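You operate a simulated robot arm through the tools that you are given. There is no shell and no other tool. Be economical: measure what you need, move in short steps, check, and stop when the job is done.

The job below is to be done with a simulated two-armed robot. You get a single attempt, and the scene is never put back.

## Task
Release the glued lipping, white knob last, and draw the batten clear.
Fine: wind each knob back half a turn or more; leave the long batten flat on the bench, a finger's width off the lipping; no bow.

Only the result counts: the job must be done as asked and must still hold three seconds after the hand-in. Knocking over, shifting, dropping, spilling or breaking anything else fails it.

## Robot
Two 7-joint arms with two-finger parallel grippers on one trunk, on a base that drives. Base frame: it is fixed to the floor where the robot stands at the start and does not move with it; the origin is under the middle of the robot, x ahead of it, y to its left, z up. Readings come in cm, rad, newtons and seconds.
The left shoulder is at the start at [-8.2, 11.9, 85.1], the right one opposite. With the tool pointing down near the work surface each hand reaches from about 10 to 56 cm from the robot's upright axis, wherever it stands, measured 20 degrees to its own side. Places, roughly: green clamp knob [20, -40, 90]; lipping strip [50, -30, 90]; white clamp knob [30, -20, 90]; yellow clamp knob [40, 0, 90]. Payload 3.43 kg a hand.
The tool frame of a hand sits at the grasp point between the pads (the TCP): z along the fingers, y along the line on which they close. The tips reach 3 cm beyond it. Largest opening 9.4 cm; finger width 2.8, thickness 1; the body of the gripper, 5 by 9.6 cm, starts 5.5 cm behind the TCP.
Orientation is that of the tool frame in the base frame, as [roll, pitch, yaw] about the fixed x, y, z axes, in that order (R = Rz(yaw) Ry(pitch) Rx(roll)). With the fingers straight down and closing along the base's y, the tool's x points along the base's -x, its y along +y and its z along -z.

## Interface
- The arms move only by the tool play_rows. It takes "left_commands", "right_commands" or both (then of equal length, played together; a hand with none holds still); each is a list of rows, each an object (a shift or turn left out is 0, a gripper value left out holds the last) with "delta_pos": the shift along the tool's x, y, z in units of 25 mm (1.0 is 25 mm), a list of three; "rot": the turn, a rotation vector about the tool's x, y, z in units of 4 degrees (1.0 is 4 degrees), a list of three; "claw": the gripper command, from -1 (fully open) to 1 (shut), values between in proportion. In form: [{"delta_pos": [dx, dy, dz], "rot": [ax, ay, az], "claw": claw}, ...]. A call has 1 to 12 rows; each row shifts and turns the commanded pose from where the row before left it, along the tool's axes as they then stand. A call with a number of a shift or a turn outside -1 to 1 is refused whole. Rows are played at 5 a second. More than 5 cm and 0.15 rad between two rows, or a gripper value outside its range, and nothing of the call is played. A pose out of reach is approached as far as the arm can. The call stops where the force on the tool passes 40 N (or 10 N more than at its start, if that is more) or the arm is blocked; 0.2 s more then pass. The fingers move at their own pace (about 15.3 cm/s each) and stop on an object; they squeeze with about 39 N. The grip force told is the motor's: it shows also when the fingers shut on nothing. Time passes only in rows, and 0.2 s behind the last, so rows that do not move let the fingers close. It gives the time, the measured TCP pose, the force on the tool (base axes), the opening and the grip force at its end, in the units of the frame above (readings bear some noise), with the torque about the TCP (base axes, N m) and any sound that the robot's microphone picked up, and new pictures: "show" is both (left out), scene, wrist or none (wrist: the cameras of the hands that moved).
- Cameras (640 x 400 px; columns grow to the right, rows downward): "scene" is now at [1.37, -3.97, 155.26]; the picture's right is [-0.48, -0.88, 0.00], its down [-0.73, 0.40, -0.55] and it looks along [0.48, -0.26, -0.83] (base axes); focal length 256 px, centre (320, 200). "left" rides on the left gripper at [7.6, -1.4, -10.2] in its tool frame; the picture's right is [0.18, 0.98, 0.00], its down [-0.75, 0.14, -0.64] and it looks along [-0.63, 0.12, 0.77] (tool axes); focal length 243 px, centre (320, 200). "right" rides on the right gripper at [7.6, 1.4, -10.3] in its tool frame; the picture's right is [-0.18, 0.98, 0.00], its down [-0.75, -0.14, -0.64] and it looks along [-0.63, -0.12, 0.77] (tool axes); focal length 243 px, centre (320, 200). There is no depth. A picture from a camera that has moved, and an enlarged one, comes with that camera's place and axes in the base frame and with its lens. The place of the scene camera against the robot may be out by one fixed shift of up to 1.2 cm in any direction.
- raise_lower(by): slides the trunk up (or, below 0, down) by that many cm; the arms and the scene camera ride with it, the base frame stays. It gives what a move gives, with no picture.
- drive_base(legs): drives the robot by 1 to 6 legs, each [ahead, left, turn to the left] in cm, cm and rad, along the robot's own axes; the way and the turn of a leg run together, so that a leg with both is an arc; at most 150 cm and 3.142 rad a leg. The arms and the cameras ride along, it lands a little off, and it stops where it bumps. It gives what a move gives, and a new picture of the scene camera.
- aim_head(pan, tilt): turns the head with the scene camera to pan (to the left, within 2.496 rad either way) and tilt (down, from -0.506 to 1.204), counted from straight ahead of the robot. It gives what a move gives, and a new picture of the scene camera.
- enlarge(camera, box): a new picture of the part [left, top, right, bottom] of that camera's present view, enlarged. The clock stands still meanwhile.
- sign_off(): hands the job in; it is judged then, once.

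Work in short steps. Places have to be worked out from the pictures, the camera data and where the tool is seen: move nearer, look again, correct. Check each grasp and each placing, and mend what went wrong. You have 120 turns and 260 pictures in all, those below and enlarged ones among them. Open the grippers and draw the arms clear of the work before you hand the job in, unless the task says otherwise; then end with one line.

The tools are called after ">>>" by a JSON object that holds its "fn" and its "kwargs". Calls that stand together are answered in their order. play_rows: Moves the arms, as the interface text tells. Its arguments: {"type":"object","properties":{"left_commands":{"type":"array","items":{"type":"object","properties":{"delta_pos":{"type":"array","items":{"type":"number"}},"rot":{"type":"array","items":{"type":"number"}},"claw":{"type":"number"}}}},"right_commands":{"type":"array","items":{"type":"object","properties":{"delta_pos":{"type":"array","items":{"type":"number"}},"rot":{"type":"array","items":{"type":"number"}},"claw":{"type":"number"}}}},"show":{"type":"string","enum":["both","scene","wrist","none"]}},"required":[]} The other tools are called the same way: raise_lower (by) slides the trunk up or down; drive_base (legs) drives the base; aim_head (pan, tilt) turns the head that bears the scene camera; enlarge (camera, box) takes an enlarged picture of a part of a camera's view; sign_off () hands the job in.

At the start:

```text
t: 0.0
left_position: [29.13, -5.57, 117.08]
left_ee_rot: [-3.141, 0.002, 3.141]
left_wrist_force: [0.8, -0.1, -0.4]
left_moment: [-0.01, 0.02, 0.01]
left_finger_gap: 9.4
left_grip_force: 0.1
right_position: [26.58, -33.68, 117.23]
right_ee_rot: [-3.141, 0.0, 3.141]
right_wrist_force: [0.4, 0.2, 0.3]
right_moment: [-0.01, -0.01, -0.03]
right_finger_gap: 9.41
right_grip_force: 0.0
trunk travel left (down, up): [-27.5, 6.0]
robot x, y, heading: [-0.25, 0.17, -0.005]
head pan, tilt: [-0.497, 0.986]
```

scene: 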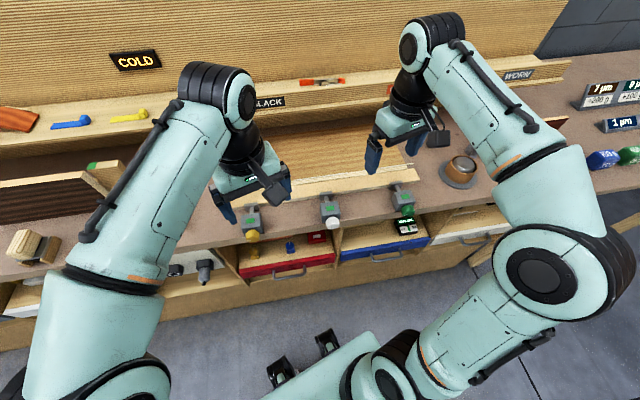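
right: 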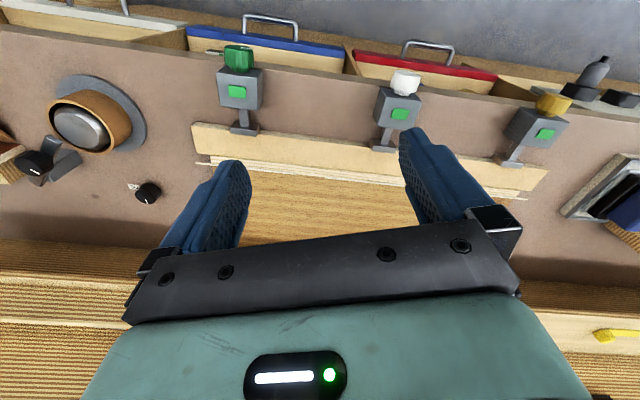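
left: 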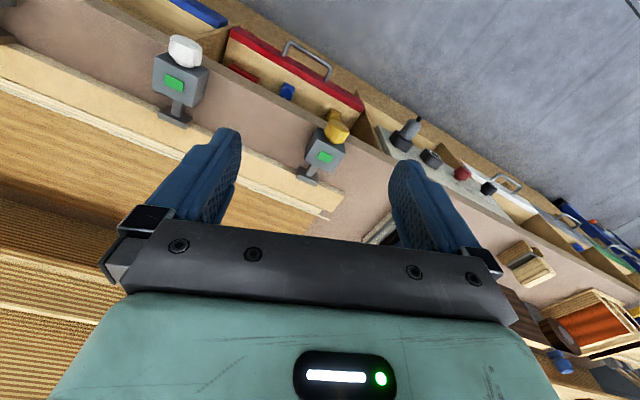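

I start by looking closely at the clamps, the batten and the lipping.

>>> {"fn": "enlarge", "kwargs": {"camera": "scene", "box": [200, 140, 460, 300]}}

>>> {"fn": "enlarge", "kwargs": {"camera": "right", "box": [180, 30, 580, 230]}}

>>> {"fn": "enlarge", "kwargs": {"camera": "left", "box": [0, 20, 400, 240]}}

```text
2.46 times, centred on (330, 220) of scene
camera zoom: at [1.37, -3.97, 155.26], right [-0.48, -0.88, 0.0], down [-0.73, 0.4, -0.55], along [0.48, -0.26, -0.83], focal length 629 px, centre (295, 151)
```

zoom: 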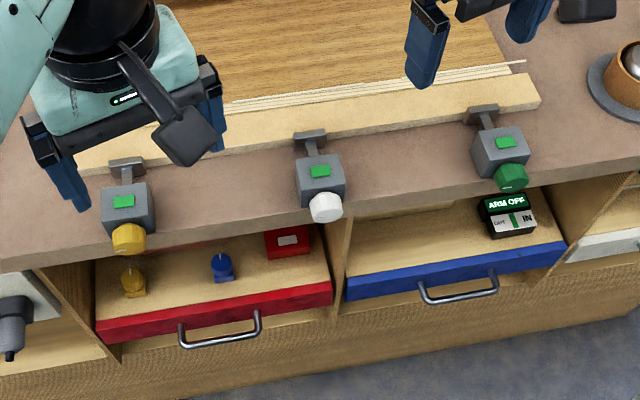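

```text
1.60 times, centred on (380, 130) of right
camera zoom: at [19.06, -32.2, 127.59], right [0.18, 0.98, 0.0], down [0.75, -0.14, 0.64], along [0.63, -0.12, -0.77], focal length 388 px, centre (224, 312)
```

zoom: 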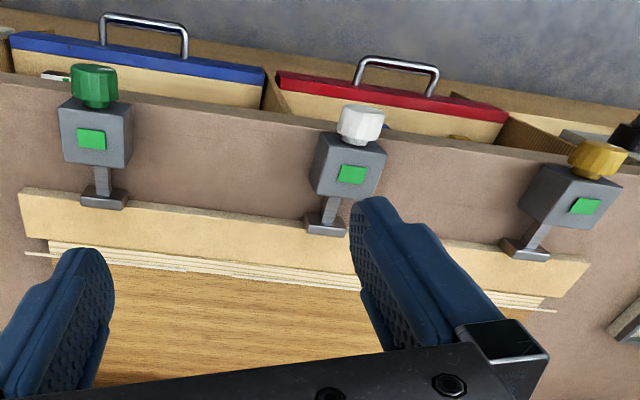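

```text
1.60 times, centred on (200, 130) of left
camera zoom: at [21.64, -7.02, 127.28], right [-0.18, 0.98, 0.0], down [0.75, 0.14, 0.64], along [0.63, 0.12, -0.77], focal length 388 px, centre (512, 312)
```

zoom: 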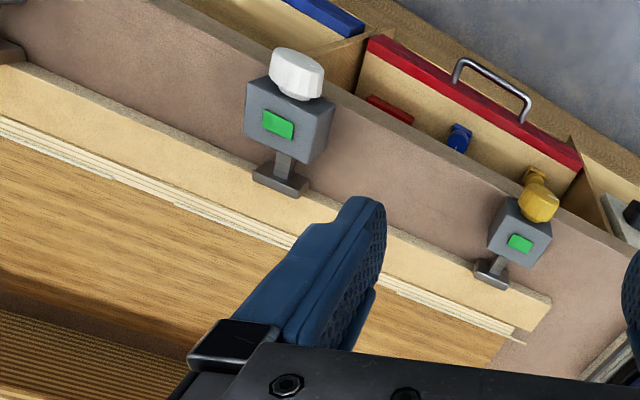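

The clamps have horizontal screws, with knobs facing the robot at about x 23–38. The bench is turned roughly -0.31 rad. I look closer at the knobs and at the sign in the drawer.

>>> {"fn": "enlarge", "kwargs": {"camera": "scene", "box": [380, 175, 444, 240]}}

>>> {"fn": "enlarge", "kwargs": {"camera": "scene", "box": [300, 180, 364, 240]}}

>>> {"fn": "enlarge", "kwargs": {"camera": "right", "box": [200, 30, 300, 100]}}

>>> {"fn": "enlarge", "kwargs": {"camera": "right", "box": [360, 60, 600, 200]}}

```text
6.15 times, centred on (412, 208) of scene
camera zoom: at [1.37, -3.97, 155.26], right [-0.48, -0.88, 0.0], down [-0.73, 0.4, -0.55], along [0.48, -0.26, -0.83], focal length 1572 px, centre (-246, 154)
```

zoom: 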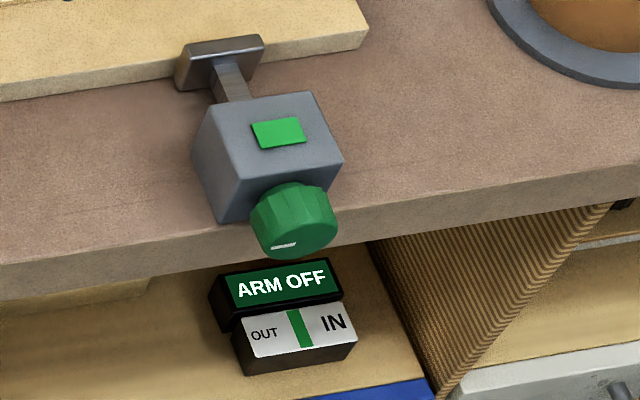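

```text
6.67 times, centred on (332, 210) of scene
camera zoom: at [1.37, -3.97, 155.26], right [-0.48, -0.88, 0.0], down [-0.73, 0.4, -0.55], along [0.48, -0.26, -0.83], focal length 1703 px, centre (240, 133)
```

zoom: 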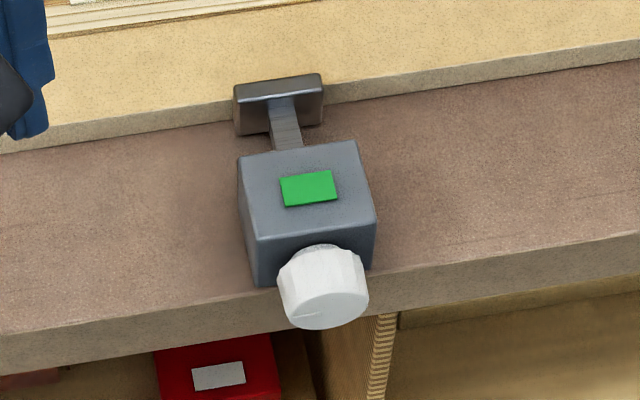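

```text
5.71 times, centred on (250, 65) of right
camera zoom: at [19.06, -32.2, 127.59], right [0.18, 0.98, 0.0], down [0.75, -0.14, 0.64], along [0.63, -0.12, -0.77], focal length 1386 px, centre (720, 971)
```

zoom: 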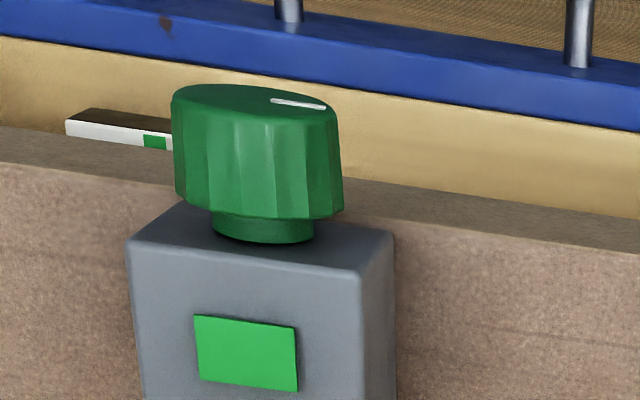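

```text
2.67 times, centred on (480, 130) of right
camera zoom: at [19.06, -32.2, 127.59], right [0.18, 0.98, 0.0], down [0.75, -0.14, 0.64], along [0.63, -0.12, -0.77], focal length 647 px, centre (-107, 387)
```

zoom: 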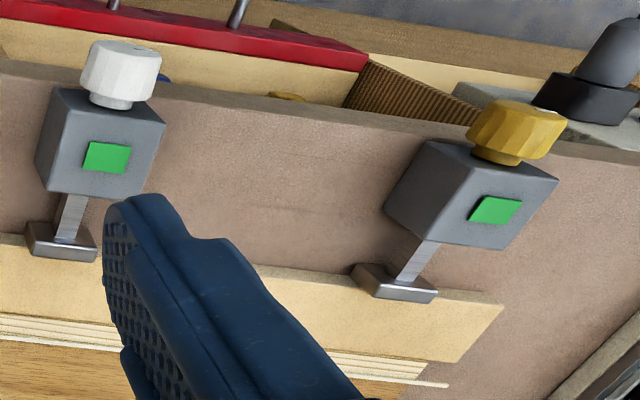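

The white marks on the knobs let me measure the turns. I back off and square the robot to the bench, so the hands can point horizontally along the screws.

>>> {"fn": "drive_base", "kwargs": {"legs": [[-13, -8.5, 0], [0, 0, -0.305]]}}

```text
t: 2.4
left_position: [13.39, -22.55, 117.08]
left_ee_rot: [-3.14, 0.0, 2.835]
left_wrist_force: [0.0, -0.9, 0.3]
left_moment: [0.04, -0.02, -0.01]
left_finger_gap: 9.41
left_grip_force: 0.1
right_position: [2.47, -48.49, 117.3]
right_ee_rot: [3.141, -0.001, 2.834]
right_wrist_force: [0.5, 0.7, 0.5]
right_moment: [0.02, -0.04, -0.02]
right_finger_gap: 9.39
right_grip_force: 0.0
trunk travel left (down, up): [-27.5, 6.0]
robot x, y, heading: [-12.8, -8.48, -0.304]
head pan, tilt: [-0.497, 0.986]
camera scene: at [-12.49, -12.7, 155.26], right [-0.72, -0.69, 0.0], down [-0.58, 0.6, -0.55], along [0.38, -0.4, -0.83], focal length 256 px, centre (320, 200)
```

scene: 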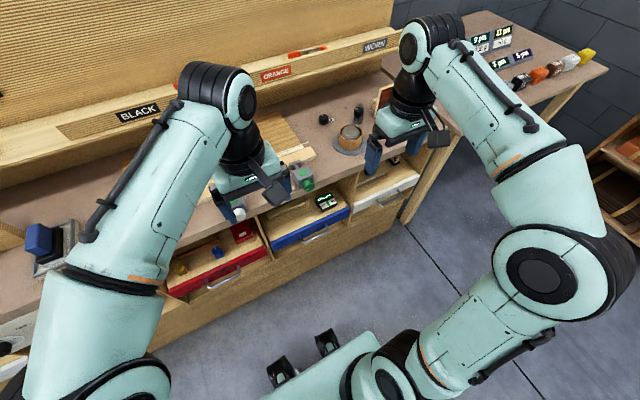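

Squared up. I pan the head to straight ahead.

>>> {"fn": "aim_head", "kwargs": {"pan": 0.0, "tilt": 0.8}}

```text
t: 3.3
left_position: [13.34, -22.54, 117.18]
left_ee_rot: [-3.141, 0.001, 2.835]
left_wrist_force: [0.0, 1.0, -0.3]
left_moment: [0.02, -0.01, 0.02]
left_finger_gap: 9.39
left_grip_force: 0.1
right_position: [2.37, -48.6, 117.32]
right_ee_rot: [-3.141, 0.0, 2.834]
right_wrist_force: [-0.5, -0.6, -0.4]
right_moment: [-0.02, 0.01, 0.03]
right_finger_gap: 9.42
right_grip_force: 0.1
trunk travel left (down, up): [-27.5, 6.0]
robot x, y, heading: [-12.61, -8.32, -0.309]
head pan, tilt: [0.0, 0.799]
camera scene: at [-9.69, -10.07, 156.68], right [-0.3, -0.95, 0.0], down [-0.68, 0.22, -0.7], along [0.66, -0.21, -0.72], focal length 256 px, centre (320, 200)
```

scene: 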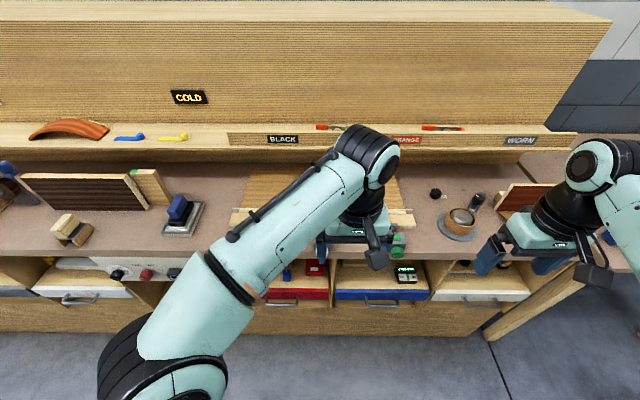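

The arm hides the clamps. I slide the left hand left toward the yellow knob while pitching it forward, and bring the right hand toward green in the same way.

>>> {"fn": "play_rows", "kwargs": {"left_commands": [{"delta_pos": [0, 1, 0], "rot": [0, -1, 0], "claw": -0.2}, {"delta_pos": [0, 1, 0], "rot": [0, -1, 0]}, {"delta_pos": [0, 1, 0], "rot": [0, -1, 0]}, {"delta_pos": [0, 1, 0], "rot": [0, -1, 0]}, {"delta_pos": [0, 1, 0], "rot": [0, -1, 0]}, {"delta_pos": [0, 1, 0], "rot": [0, -1, 0]}, {"delta_pos": [0, 1, 0], "rot": [0, -1, 0]}, {"delta_pos": [0, 1, 0], "rot": [0, -1, 0]}, {"delta_pos": [0, 1, 0], "rot": [0, -1, 0]}, {"delta_pos": [0, 1, 0], "rot": [0, -1, 0]}, {"delta_pos": [0, 1, 0], "rot": [0, -1, 0]}], "right_commands": [{"delta_pos": [0, 0.35, 0], "rot": [0, -1, 0], "claw": -0.2}, {"delta_pos": [0, 0.35, 0], "rot": [0, -1, 0]}, {"delta_pos": [0, 0.35, 0], "rot": [0, -1, 0]}, {"delta_pos": [0, 0.35, 0], "rot": [0, -1, 0]}, {"delta_pos": [0, 0.35, 0], "rot": [0, -1, 0]}, {"delta_pos": [0, 0.35, 0], "rot": [0, -1, 0]}, {"delta_pos": [0, 0.35, 0], "rot": [0, -1, 0]}, {"delta_pos": [0, 0.35, 0], "rot": [0, -1, 0]}, {"delta_pos": [0, 0.35, 0], "rot": [0, -1, 0]}, {"delta_pos": [0, 0.35, 0], "rot": [0, -1, 0]}, {"delta_pos": [0, 0.35, 0], "rot": [0, -1, 0]}]}}

```text
t: 5.7
left_position: [21.51, 3.78, 117.2]
left_ee_rot: [-3.14, 0.771, 2.834]
left_wrist_force: [0.1, 0.4, -0.2]
left_moment: [-0.02, 0.02, 0.03]
left_finger_gap: 5.62
left_grip_force: 0.0
right_position: [5.37, -39.26, 117.51]
right_ee_rot: [3.141, 0.771, 2.835]
right_wrist_force: [-0.2, 0.0, 0.2]
right_moment: [-0.01, 0.0, 0.03]
right_finger_gap: 5.62
right_grip_force: 0.1
trunk travel left (down, up): [-27.5, 6.0]
robot x, y, heading: [-12.9, -8.4, -0.308]
head pan, tilt: [0.0, 0.799]
camera scene: at [-9.74, -9.97, 156.68], right [-0.3, -0.95, 0.0], down [-0.68, 0.22, -0.7], along [0.66, -0.21, -0.72], focal length 256 px, centre (320, 200)
camera right: at [-6.23, -34.0, 119.42], right [0.42, 0.9, 0.13], down [0.05, -0.16, 0.99], along [0.9, -0.41, -0.11], focal length 243 px, centre (320, 200)
camera left: at [9.22, 6.28, 119.22], right [0.17, 0.98, -0.13], down [0.13, 0.11, 0.99], along [0.98, -0.19, -0.11], focal length 243 px, centre (320, 200)
```

scene: 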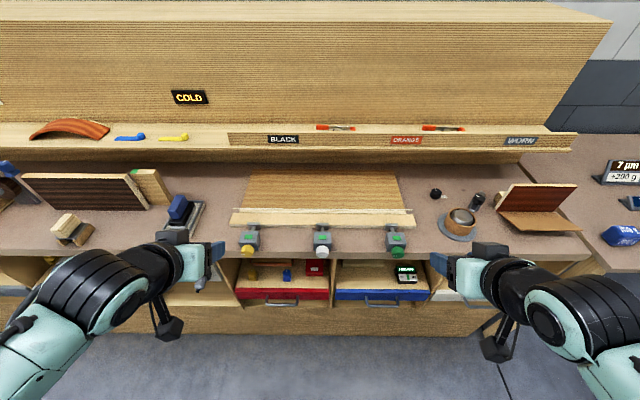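
right: 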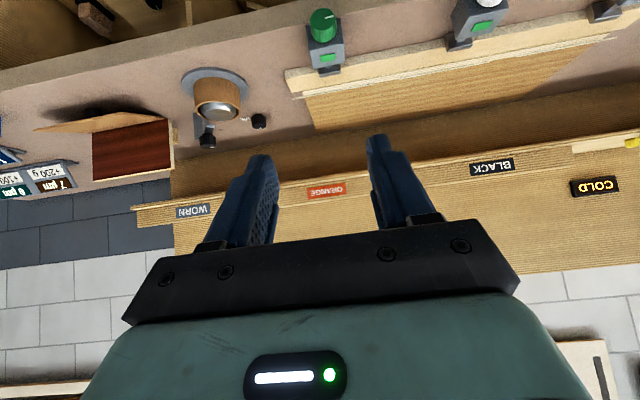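
left: 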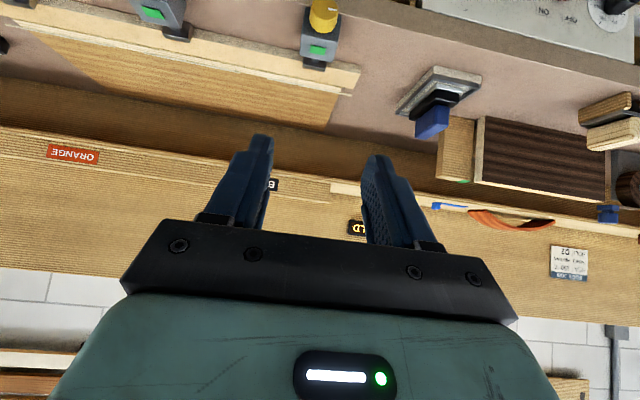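

Clear view now. I enlarge the clamps to measure them.

>>> {"fn": "enlarge", "kwargs": {"camera": "scene", "box": [220, 190, 430, 310]}}

>>> {"fn": "enlarge", "kwargs": {"camera": "scene", "box": [220, 200, 290, 262]}}

>>> {"fn": "enlarge", "kwargs": {"camera": "scene", "box": [360, 205, 430, 267]}}

```text
3.05 times, centred on (325, 250) of scene
camera zoom: at [-9.74, -9.97, 156.68], right [-0.3, -0.95, 0.0], down [-0.68, 0.22, -0.7], along [0.66, -0.21, -0.72], focal length 779 px, centre (305, 48)
```

zoom: 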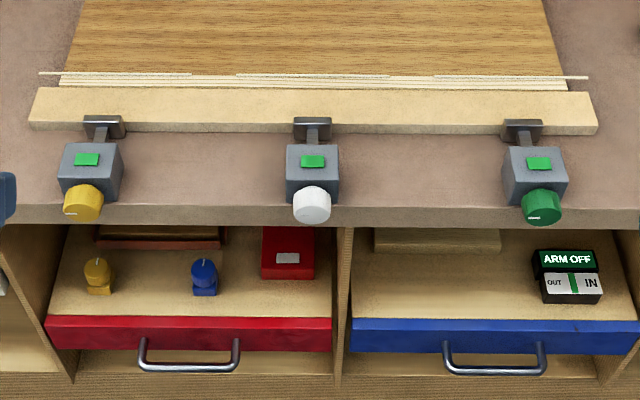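

```text
6.45 times, centred on (255, 231) of scene
camera zoom: at [-9.74, -9.97, 156.68], right [-0.3, -0.95, 0.0], down [-0.68, 0.22, -0.7], along [0.66, -0.21, -0.72], focal length 1648 px, centre (739, 0)
```

zoom: 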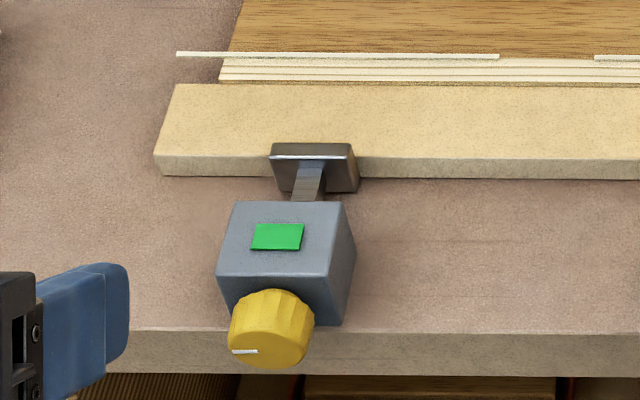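

```text
6.45 times, centred on (395, 236) of scene
camera zoom: at [-9.74, -9.97, 156.68], right [-0.3, -0.95, 0.0], down [-0.68, 0.22, -0.7], along [0.66, -0.21, -0.72], focal length 1648 px, centre (-164, -32)
```

zoom: 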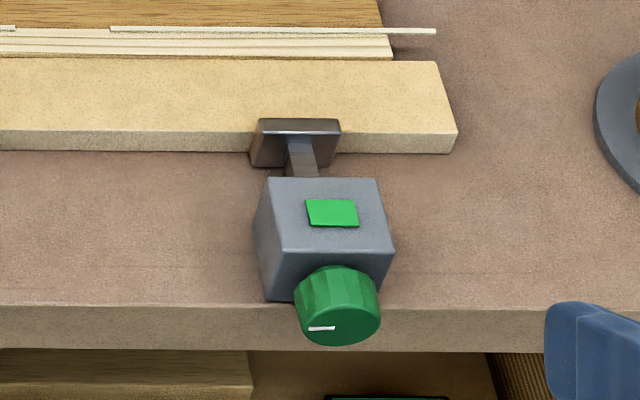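

Estimate: knob faces about 44 cm ahead of the robot at z≈92, at lateral +21, -0.7 and -22.7. I bring both hands down to that height and level, stopping well short of the knobs.

>>> {"fn": "play_rows", "kwargs": {"left_commands": [{"delta_pos": [0.41, 0, 0.77], "rot": [0, -1, 0]}, {"delta_pos": [0.47, 0, 0.73], "rot": [0, -1, 0]}, {"delta_pos": [0.53, 0, 0.68], "rot": [0, -1, 0]}, {"delta_pos": [0.58, 0, 0.63], "rot": [0, -1, 0]}, {"delta_pos": [0.63, 0, 0.58], "rot": [0, -1, 0]}, {"delta_pos": [0.68, 0, 0.52], "rot": [0, -1, 0]}, {"delta_pos": [0.72, 0, 0.46], "rot": [0, -1, 0]}, {"delta_pos": [0.75, 0, 0.4], "rot": [0, -1, 0]}, {"delta_pos": [0.78, 0, 0.34], "rot": [0, -1, 0]}, {"delta_pos": [0.8, 0, 0.2], "rot": [0, -1, 0]}, {"delta_pos": [0.82, 0, 0.2], "rot": [0, -1, 0]}, {"delta_pos": [0.84, 0, 0.1], "rot": [0, -0.46, 0]}], "right_commands": [{"delta_pos": [0.41, 0, 0.77], "rot": [0, -1, 0]}, {"delta_pos": [0.47, 0, 0.73], "rot": [0, -1, 0]}, {"delta_pos": [0.53, 0, 0.68], "rot": [0, -1, 0]}, {"delta_pos": [0.58, 0, 0.63], "rot": [0, -1, 0]}, {"delta_pos": [0.63, 0, 0.58], "rot": [0, -1, 0]}, {"delta_pos": [0.68, 0, 0.52], "rot": [0, -1, 0]}, {"delta_pos": [0.72, 0, 0.46], "rot": [0, -1, 0]}, {"delta_pos": [0.75, 0, 0.4], "rot": [0, -1, 0]}, {"delta_pos": [0.78, 0, 0.34], "rot": [0, -1, 0]}, {"delta_pos": [0.8, 0, 0.2], "rot": [0, -1, 0]}, {"delta_pos": [0.82, 0, 0.2], "rot": [0, -1, 0]}, {"delta_pos": [0.84, 0, 0.1], "rot": [0, -0.46, 0]}]}}

```text
t: 8.3
left_position: [30.93, 1.72, 93.78]
left_ee_rot: [1.332, 1.57, 1.026]
left_wrist_force: [-0.1, 0.0, -0.3]
left_moment: [0.03, 0.01, 0.03]
left_finger_gap: 5.63
left_grip_force: 0.0
left hand out of reach, approached as far as the arm can: row 6, 7, 8, 9
right_position: [15.25, -45.03, 95.75]
right_ee_rot: [2.912, 1.569, 2.603]
right_wrist_force: [0.1, 0.6, -0.2]
right_moment: [-0.01, -0.01, 0.01]
right_finger_gap: 5.63
right_grip_force: 0.0
right hand out of reach, approached as far as the arm can: row 5, 6, 7, 8, 9, 10
trunk travel left (down, up): [-27.5, 6.0]
robot x, y, heading: [-12.84, -7.98, -0.306]
head pan, tilt: [0.0, 0.799]
camera scene: at [-9.66, -10.22, 156.67], right [-0.3, -0.95, 0.0], down [-0.68, 0.22, -0.7], along [0.66, -0.21, -0.72], focal length 256 px, centre (320, 200)
camera right: at [5.93, -40.53, 88.1], right [0.3, 0.94, 0.18], down [-0.65, 0.06, 0.75], along [0.7, -0.35, 0.63], focal length 243 px, centre (320, 200)
camera left: at [20.71, 3.54, 86.25], right [0.3, 0.94, -0.19], down [-0.57, 0.33, 0.75], along [0.77, -0.12, 0.63], focal length 243 px, centre (320, 200)
```

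scene: 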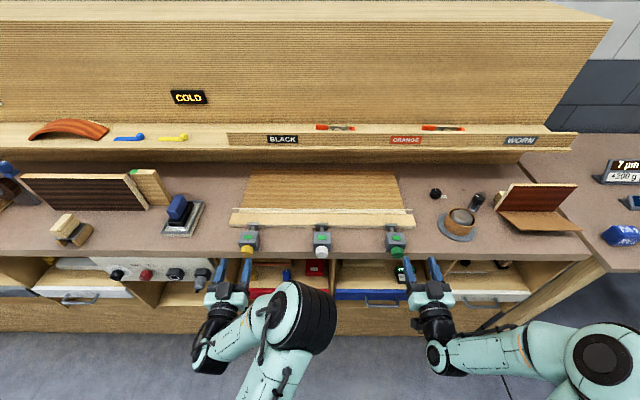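
right: 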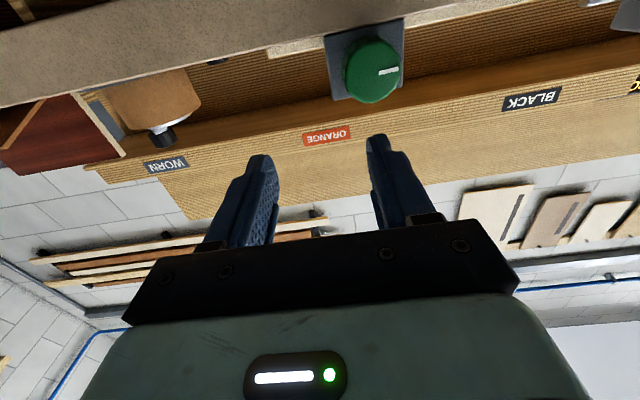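
left: 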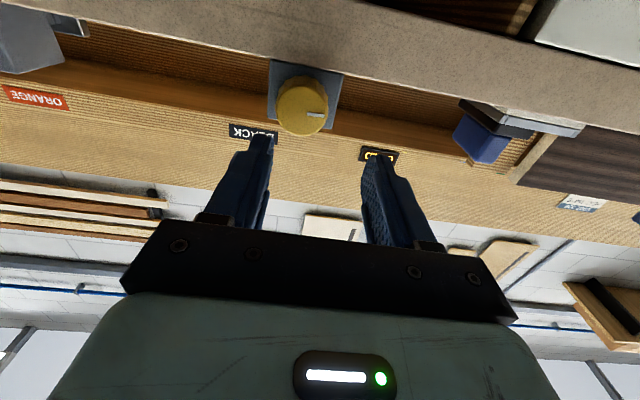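

Both hands are level. The wrist views put the yellow face at about fwd 44.3, lat 21.0, z 91.8, and green at 44.3, -23.0, 92.0. I test the wrist roll range in free air, towards clockwise so I can stroke counter-clockwise afterwards.

>>> {"fn": "play_rows", "kwargs": {"left_commands": [{"rot": [0, 0, 1]}, {"rot": [0, 0, 1]}, {"rot": [0, 0, 1]}, {"rot": [0, 0, 1]}, {"rot": [0, 0, 1]}, {"rot": [0, 0, 1]}, {"rot": [0, 0, 1]}, {"rot": [0, 0, 1]}, {"rot": [0, 0, 1]}, {"rot": [0, 0, 1]}, {"rot": [0, 0, 1]}, {"rot": [0, 0, 1]}], "right_commands": [{"rot": [0, 0, 1]}, {"rot": [0, 0, 1]}, {"rot": [0, 0, 1]}, {"rot": [0, 0, 1]}, {"rot": [0, 0, 1]}, {"rot": [0, 0, 1]}, {"rot": [0, 0, 1]}, {"rot": [0, 0, 1]}, {"rot": [0, 0, 1]}, {"rot": [0, 0, 1]}, {"rot": [0, 0, 1]}, {"rot": [0, 0, 1]}], "show": "none"}}

>>> {"fn": "play_rows", "kwargs": {"left_commands": [{"rot": [0, 0, 1]}, {"rot": [0, 0, 1]}, {"rot": [0, 0, 1]}, {"rot": [0, 0, 1]}, {"rot": [0, 0, 1]}, {"rot": [0, 0, 1]}, {"rot": [0, 0, 1]}, {"rot": [0, 0, 1]}], "right_commands": [{"rot": [0, 0, 1]}, {"rot": [0, 0, 1]}, {"rot": [0, 0, 1]}, {"rot": [0, 0, 1]}, {"rot": [0, 0, 1]}, {"rot": [0, 0, 1]}, {"rot": [0, 0, 1]}, {"rot": [0, 0, 1]}]}}

```text
t: 10.9
left_position: [30.79, 1.76, 93.83]
left_ee_rot: [1.575, 0.732, 1.266]
left_wrist_force: [-0.3, 0.3, 0.5]
left_moment: [-0.02, 0.03, -0.02]
left_finger_gap: 5.64
left_grip_force: 0.0
right_position: [15.26, -45.25, 95.72]
right_ee_rot: [1.575, 0.732, 1.265]
right_wrist_force: [-0.2, 1.2, 0.1]
right_moment: [0.02, 0.0, -0.01]
right_finger_gap: 5.67
right_grip_force: 0.1
trunk travel left (down, up): [-27.5, 6.0]
robot x, y, heading: [-12.51, -8.36, -0.306]
head pan, tilt: [0.0, 0.799]
```

```text
t: 12.7
left_position: [30.86, 1.84, 93.91]
left_ee_rot: [1.574, 0.175, 1.264]
left_wrist_force: [0.1, -0.3, 0.5]
left_moment: [0.01, -0.04, 0.02]
left_finger_gap: 5.63
left_grip_force: 0.0
right_position: [15.29, -45.11, 95.69]
right_ee_rot: [1.575, 0.172, 1.263]
right_wrist_force: [0.8, 0.4, -0.1]
right_moment: [0.01, 0.0, 0.01]
right_finger_gap: 5.64
right_grip_force: 0.0
trunk travel left (down, up): [-27.5, 6.0]
robot x, y, heading: [-12.76, -8.6, -0.303]
head pan, tilt: [0.0, 0.799]
camera scene: at [-9.68, -10.07, 156.68], right [-0.3, -0.95, 0.0], down [-0.68, 0.22, -0.7], along [0.66, -0.21, -0.72], focal length 256 px, centre (320, 200)
camera right: at [7.88, -34.58, 95.73], right [0.0, -0.01, 1.0], down [-0.84, -0.54, -0.01], along [0.54, -0.84, -0.01], focal length 243 px, centre (320, 200)
camera left: at [23.3, 11.86, 91.11], right [0.11, 0.34, 0.94], down [-0.83, -0.49, 0.27], along [0.55, -0.8, 0.22], focal length 243 px, centre (320, 200)
```

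scene: 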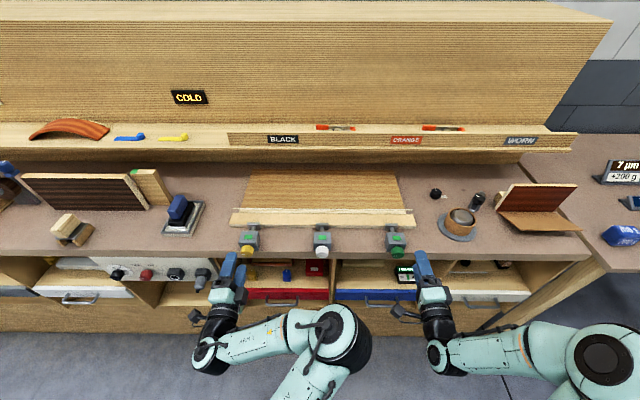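
right: 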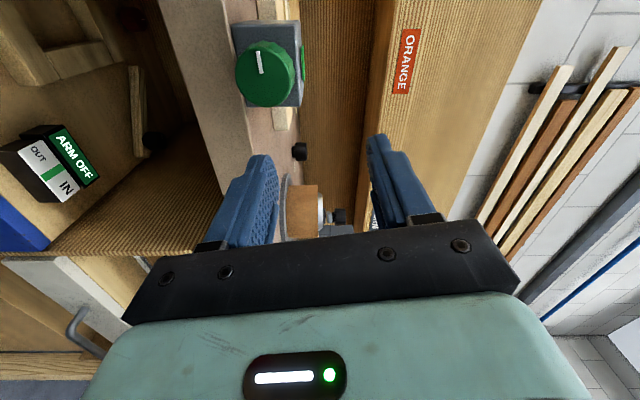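
left: 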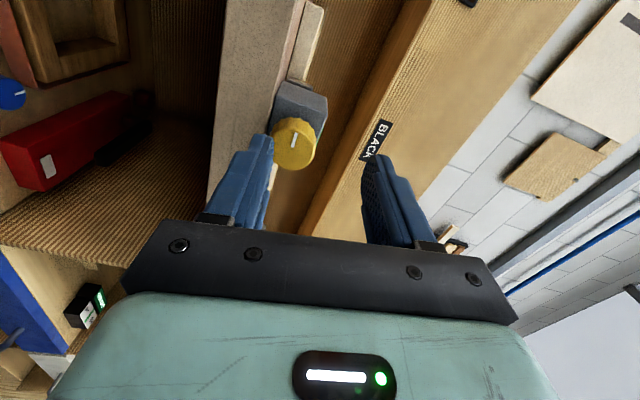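

Triangulated from two wrist views: yellow face ≈ (37.3, -1.9, 92.3), green face ≈ (23.6, -43.4, 92.1). Roll reaches +80° freely. I centre both hands on their knobs and advance to just short of them.

>>> {"fn": "play_rows", "kwargs": {"left_commands": [{"delta_pos": [-0.27, -0.37, 0]}, {"delta_pos": [-0.26, -0.37, 0]}, {"delta_pos": [0, 0, 0.7]}, {"delta_pos": [0, 0, 0.6]}], "right_commands": [{"delta_pos": [0.94, -0.57, 0]}, {"delta_pos": [0.94, -0.57, 0]}, {"delta_pos": [0, 0, 0.7]}, {"delta_pos": [0, 0, 0.7]}]}}

```text
t: 13.7
left_position: [33.49, -0.75, 92.3]
left_ee_rot: [1.571, 0.177, 1.263]
left_wrist_force: [0.2, 0.1, -1.4]
left_moment: [-0.03, 0.03, 0.02]
left_finger_gap: 5.68
left_grip_force: 0.0
right_position: [19.84, -42.16, 91.97]
right_ee_rot: [1.573, 0.174, 1.265]
right_wrist_force: [-0.1, -0.5, -0.5]
right_moment: [0.02, 0.03, -0.01]
right_finger_gap: 5.62
right_grip_force: 0.2
trunk travel left (down, up): [-27.5, 6.0]
robot x, y, heading: [-12.75, -8.12, -0.31]
head pan, tilt: [0.0, 0.799]
camera scene: at [-9.64, -10.08, 156.68], right [-0.3, -0.95, 0.0], down [-0.68, 0.22, -0.7], along [0.66, -0.21, -0.72], focal length 256 px, centre (320, 200)
camera right: at [12.43, -31.56, 92.01], right [0.0, -0.01, 1.0], down [-0.84, -0.54, -0.01], along [0.54, -0.84, -0.01], focal length 243 px, centre (320, 200)
camera left: at [25.93, 9.27, 89.56], right [0.11, 0.34, 0.94], down [-0.83, -0.49, 0.27], along [0.55, -0.8, 0.23], focal length 243 px, centre (320, 200)
```

scene: 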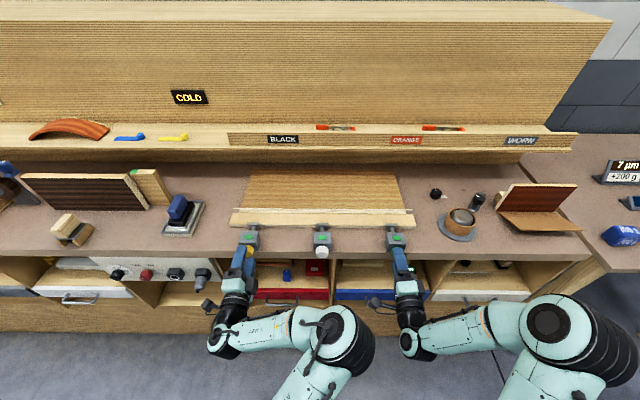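
right: 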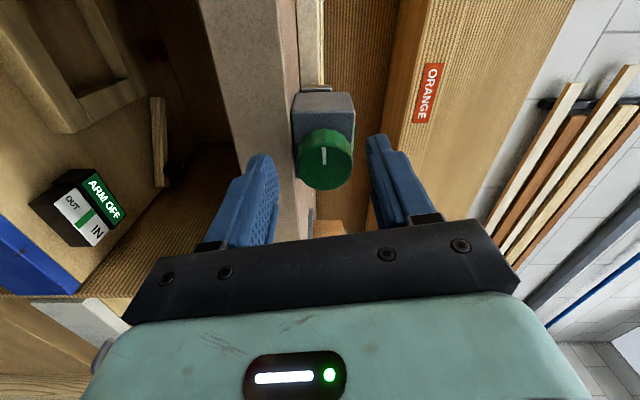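
left: 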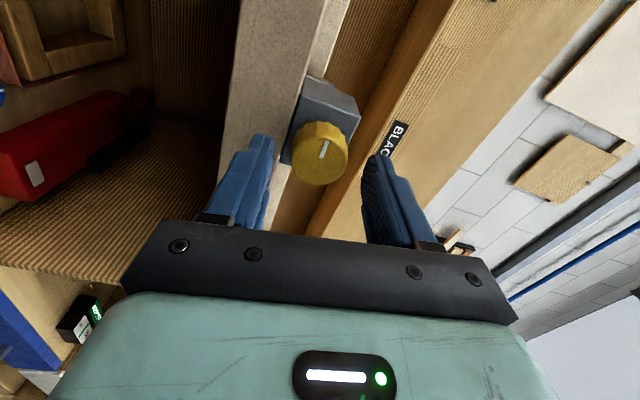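

Both are centred. I advance until the tips overlap the knobs by about 1 cm, staying short of the bench edge.

>>> {"fn": "play_rows", "kwargs": {"left_commands": [{"delta_pos": [0, 0, 0.4]}, {"delta_pos": [0, 0, 0.4]}], "right_commands": [{"delta_pos": [0, 0, 0.4]}, {"delta_pos": [0, 0, 0.4]}]}}

>>> {"fn": "enlarge", "kwargs": {"camera": "scene", "box": [360, 205, 430, 267]}}

>>> {"fn": "enlarge", "kwargs": {"camera": "right", "box": [220, 60, 420, 220]}}

>>> {"fn": "enlarge", "kwargs": {"camera": "left", "box": [220, 60, 420, 220]}}

```text
t: 14.3
left_position: [35.09, -1.26, 92.27]
left_ee_rot: [1.574, 0.174, 1.265]
left_wrist_force: [-17.9, 2.8, 0.2]
left_moment: [0.15, 0.45, -0.44]
left_finger_gap: 5.62
left_grip_force: 0.0
right_position: [21.45, -42.62, 91.98]
right_ee_rot: [1.574, 0.175, 1.264]
right_wrist_force: [-0.6, 0.0, 0.2]
right_moment: [0.01, 0.01, -0.01]
right_finger_gap: 5.65
right_grip_force: 0.0
trunk travel left (down, up): [-27.5, 6.0]
robot x, y, heading: [-12.54, -8.38, -0.304]
head pan, tilt: [0.0, 0.799]
camera scene: at [-10.02, -9.99, 156.67], right [-0.3, -0.95, 0.0], down [-0.68, 0.22, -0.7], along [0.67, -0.21, -0.72], focal length 256 px, centre (320, 200)
camera right: at [14.07, -32.14, 92.1], right [0.0, -0.01, 1.0], down [-0.84, -0.54, -0.01], along [0.54, -0.84, -0.01], focal length 243 px, centre (320, 200)
camera left: at [27.57, 8.7, 89.51], right [0.11, 0.34, 0.94], down [-0.83, -0.49, 0.27], along [0.55, -0.8, 0.22], focal length 243 px, centre (320, 200)
```

scene: 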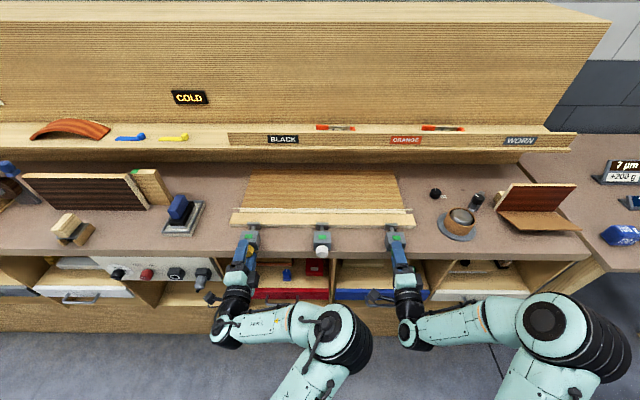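
right: 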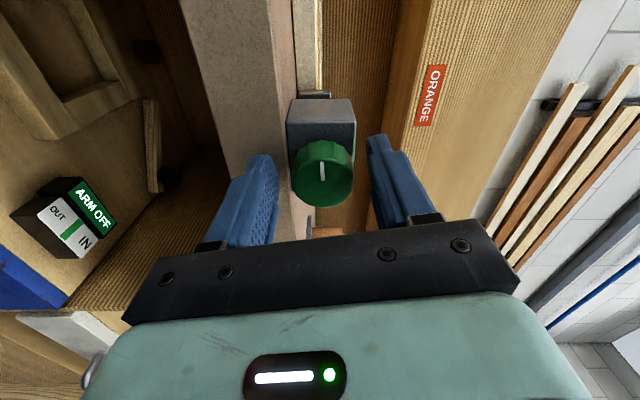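
left: 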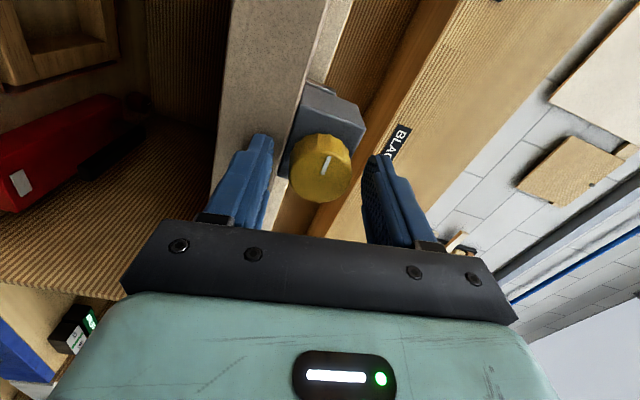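

```text
6.45 times, centred on (395, 236) of scene
camera zoom: at [-10.02, -9.99, 156.67], right [-0.3, -0.95, 0.0], down [-0.68, 0.22, -0.7], along [0.67, -0.21, -0.72], focal length 1648 px, centre (-164, -32)
```

zoom: 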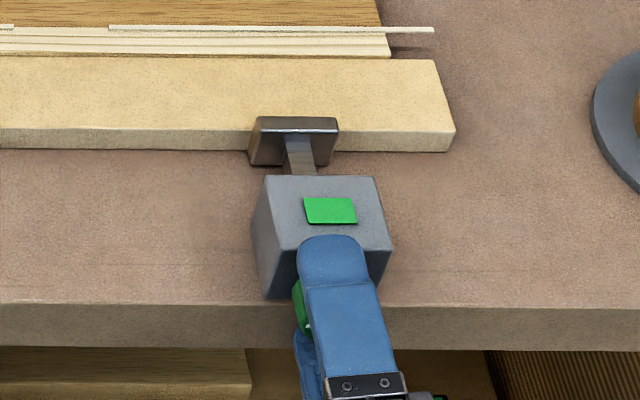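

```text
2.50 times, centred on (320, 140) of right
camera zoom: at [14.07, -32.14, 92.1], right [0.0, -0.01, 1.0], down [-0.84, -0.54, -0.01], along [0.54, -0.84, -0.01], focal length 606 px, centre (320, 350)
```

zoom: 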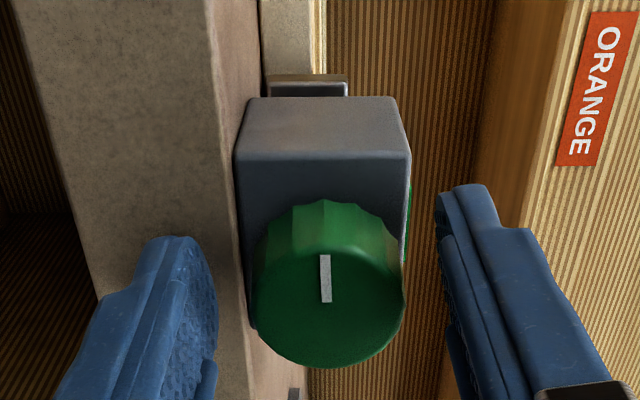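

```text
2.50 times, centred on (320, 140) of left
camera zoom: at [27.57, 8.7, 89.51], right [0.11, 0.34, 0.94], down [-0.83, -0.49, 0.27], along [0.55, -0.8, 0.22], focal length 606 px, centre (320, 350)
```

zoom: 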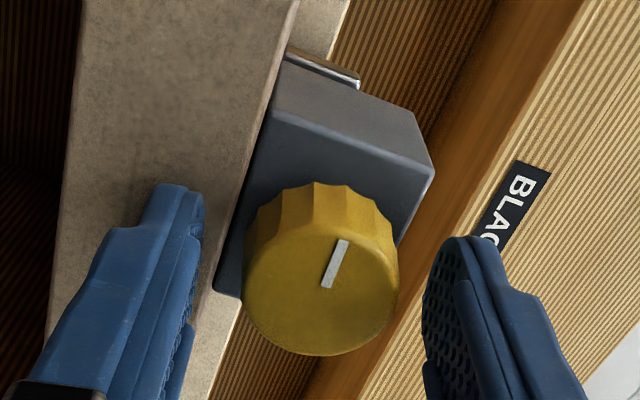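

The left tips have just met the bench edge, so the knob overlap there is about 0.7 cm. I back the left hand off a hair and close both grippers.

>>> {"fn": "play_rows", "kwargs": {"left_commands": [{"delta_pos": [0, 0, -0.1]}, {"claw": 1}, {}, {}], "right_commands": [{}, {"claw": 1}, {}, {}], "show": "wrist"}}

```text
t: 15.4
left_position: [35.16, -1.34, 92.34]
left_ee_rot: [1.575, 0.176, 1.263]
left_wrist_force: [-4.1, 2.6, 0.4]
left_moment: [-0.02, -0.12, -0.89]
left_finger_gap: 3.52
left_grip_force: 45.1
right_position: [21.63, -42.67, 92.17]
right_ee_rot: [1.571, 0.175, 1.262]
right_wrist_force: [-4.1, 2.9, 2.3]
right_moment: [0.03, 0.09, -0.42]
right_finger_gap: 3.53
right_grip_force: 45.2
trunk travel left (down, up): [-27.5, 6.0]
robot x, y, heading: [-12.74, -8.65, -0.303]
head pan, tilt: [0.0, 0.799]
stopped in row 4 (right hand): the force on the tool passed its limit at 41 N (the readings are from after the stop); the commanded pose is now the measured one
camera right: at [14.12, -32.11, 92.17], right [0.0, -0.01, 1.0], down [-0.84, -0.54, -0.01], along [0.54, -0.84, -0.01], focal length 243 px, centre (320, 200)
camera left: at [27.58, 8.73, 89.47], right [0.11, 0.34, 0.94], down [-0.83, -0.49, 0.27], along [0.55, -0.81, 0.22], focal length 243 px, centre (320, 200)
```

right: 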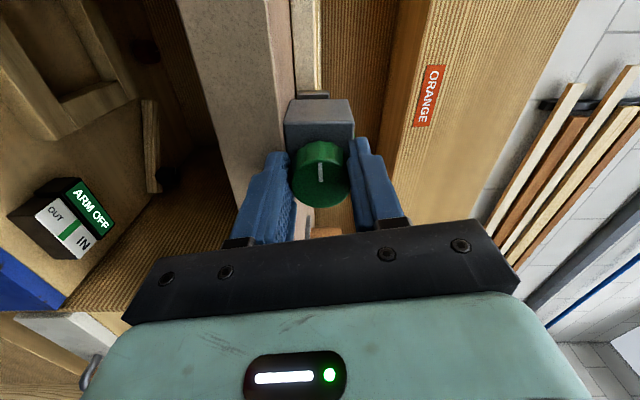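
left: 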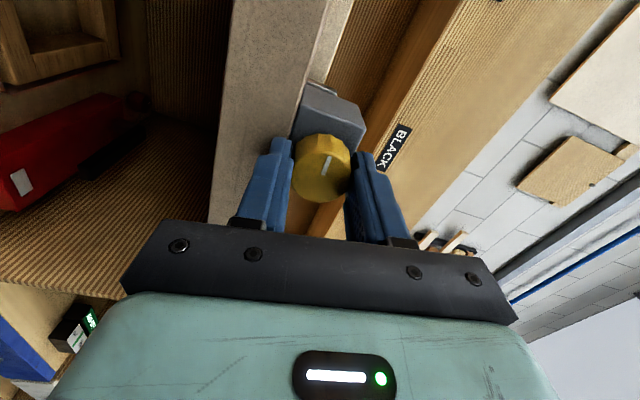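

Both knobs are gripped (gap 3.5). I try a small counter-clockwise turn on yellow first, to check the direction and torque.

>>> {"fn": "play_rows", "kwargs": {"left_commands": [{"rot": [0, 0, -1]}, {"rot": [0, 0, -1]}, {"rot": [0, 0, -1]}, {"rot": [0, 0, -1]}], "show": "wrist"}}

>>> {"fn": "enlarge", "kwargs": {"camera": "scene", "box": [220, 200, 290, 262]}}

```text
t: 16.4
left_position: [35.15, -1.29, 92.28]
left_ee_rot: [1.574, 0.458, 1.265]
left_wrist_force: [0.9, 0.0, 4.4]
left_moment: [0.12, 0.4, 1.21]
left_finger_gap: 3.53
left_grip_force: 45.1
right_position: [21.51, -42.62, 92.22]
right_ee_rot: [1.57, 0.174, 1.264]
right_wrist_force: [-6.3, 5.2, 3.7]
right_moment: [-0.03, -0.05, -0.79]
right_finger_gap: 3.53
right_grip_force: 45.0
trunk travel left (down, up): [-27.5, 6.0]
robot x, y, heading: [-12.67, -7.98, -0.31]
head pan, tilt: [0.0, 0.799]
camera left: at [27.25, 7.74, 87.6], right [0.18, 0.57, 0.8], down [-0.8, -0.39, 0.46], along [0.58, -0.72, 0.38], focal length 243 px, centre (320, 200)
```

left: 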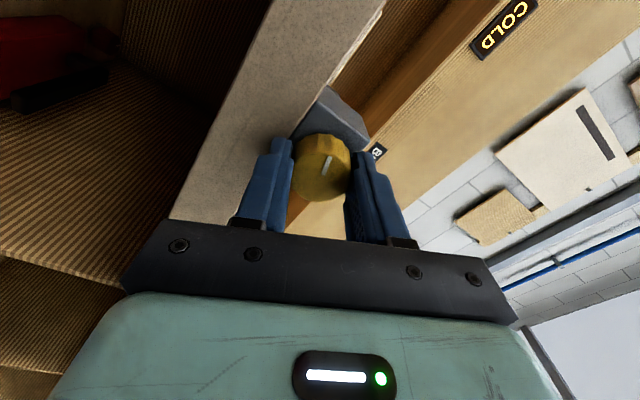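

```text
6.45 times, centred on (255, 231) of scene
camera zoom: at [-9.82, -9.96, 156.68], right [-0.3, -0.95, 0.0], down [-0.68, 0.22, -0.7], along [0.66, -0.21, -0.72], focal length 1648 px, centre (739, 0)
```

zoom: 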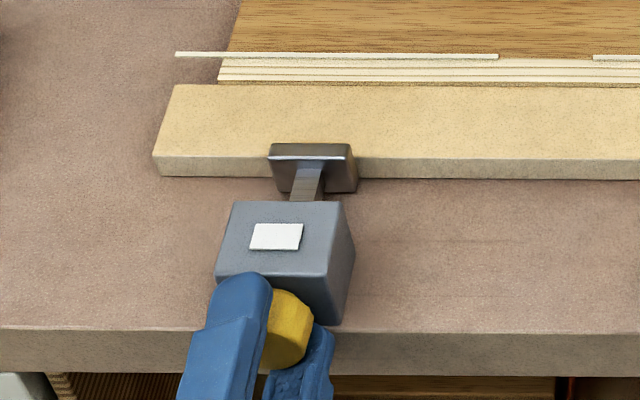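

The clamp light went from green to white and the knob turns with the hand, with little torque. I keep turning yellow and start green the same way.

>>> {"fn": "play_rows", "kwargs": {"left_commands": [{"rot": [0, 0, -1]}, {"rot": [0, 0, -1]}, {"rot": [0, 0, -1]}, {"rot": [0, 0, -1]}, {"rot": [0, 0, -1]}, {"rot": [0, 0, -1]}, {"rot": [0, 0, -1]}, {"rot": [0, 0, -1]}], "right_commands": [{"rot": [0, 0, -1]}, {"rot": [0, 0, -1]}, {"rot": [0, 0, -1]}, {"rot": [0, 0, -1]}, {"rot": [0, 0, -1]}, {"rot": [0, 0, -1]}, {"rot": [0, 0, -1]}, {"rot": [0, 0, -1]}]}}

>>> {"fn": "enlarge", "kwargs": {"camera": "scene", "box": [220, 190, 430, 310]}}

```text
t: 18.2
left_position: [35.1, -1.32, 92.21]
left_ee_rot: [1.572, 1.016, 1.266]
left_wrist_force: [12.9, 7.1, 14.6]
left_moment: [0.22, 0.56, 0.68]
left_finger_gap: 3.51
left_grip_force: 44.4
right_position: [21.47, -42.74, 92.01]
right_ee_rot: [1.576, 0.735, 1.263]
right_wrist_force: [-20.0, 4.1, -6.6]
right_moment: [0.31, 0.85, 0.59]
right_finger_gap: 3.52
right_grip_force: 45.1
trunk travel left (down, up): [-27.5, 6.0]
robot x, y, heading: [-12.92, -8.4, -0.312]
head pan, tilt: [0.0, 0.799]
camera scene: at [-9.84, -9.96, 156.68], right [-0.3, -0.95, 0.0], down [-0.68, 0.22, -0.7], along [0.67, -0.21, -0.72], focal length 256 px, centre (320, 200)
camera right: at [13.74, -33.26, 87.94], right [0.16, 0.5, 0.85], down [-0.81, -0.43, 0.4], along [0.56, -0.76, 0.33], focal length 243 px, centre (320, 200)
camera left: at [26.23, 4.52, 85.03], right [0.28, 0.89, 0.36], down [-0.7, -0.07, 0.71], along [0.66, -0.45, 0.6], focal length 243 px, centre (320, 200)
```

scene: 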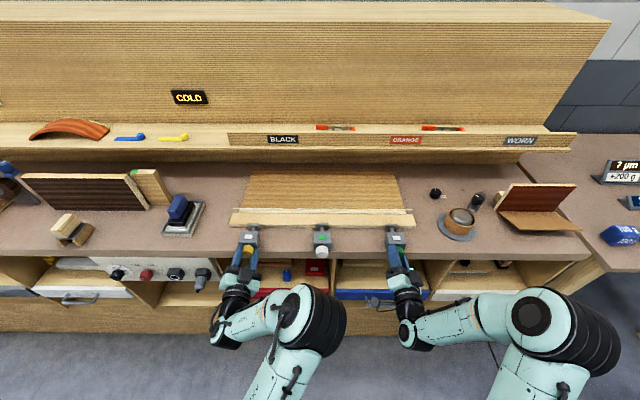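
right: 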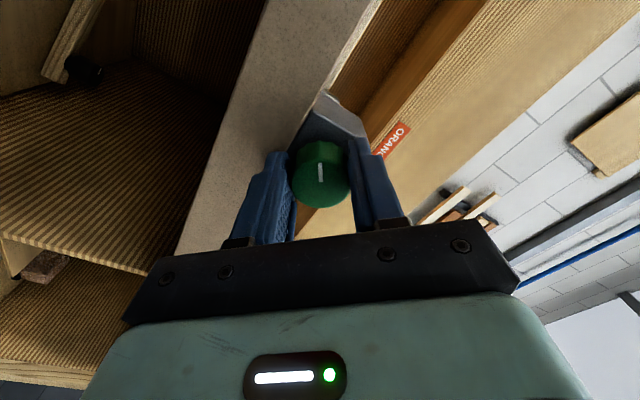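
left: 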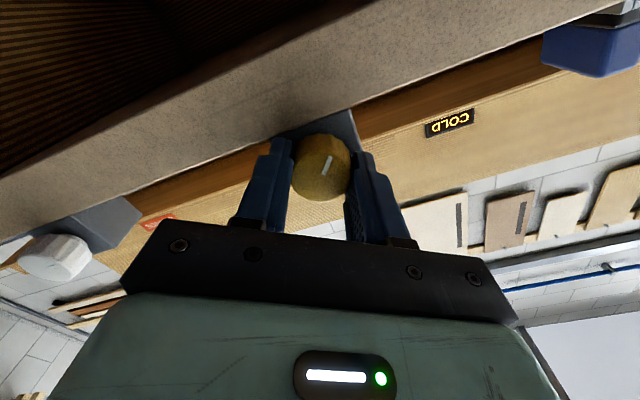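

```text
3.05 times, centred on (325, 250) of scene
camera zoom: at [-9.84, -9.96, 156.68], right [-0.3, -0.95, 0.0], down [-0.68, 0.22, -0.7], along [0.67, -0.21, -0.72], focal length 779 px, centre (305, 48)
```

zoom: 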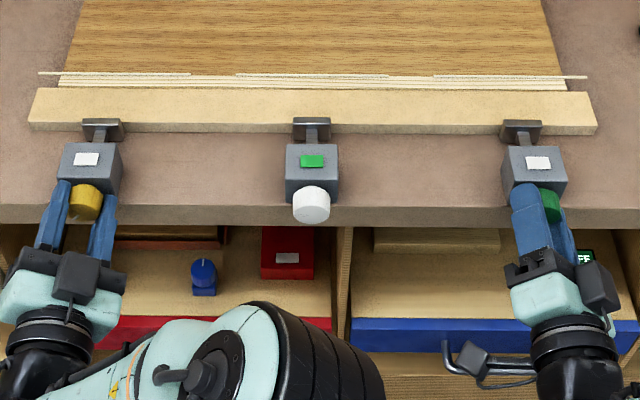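

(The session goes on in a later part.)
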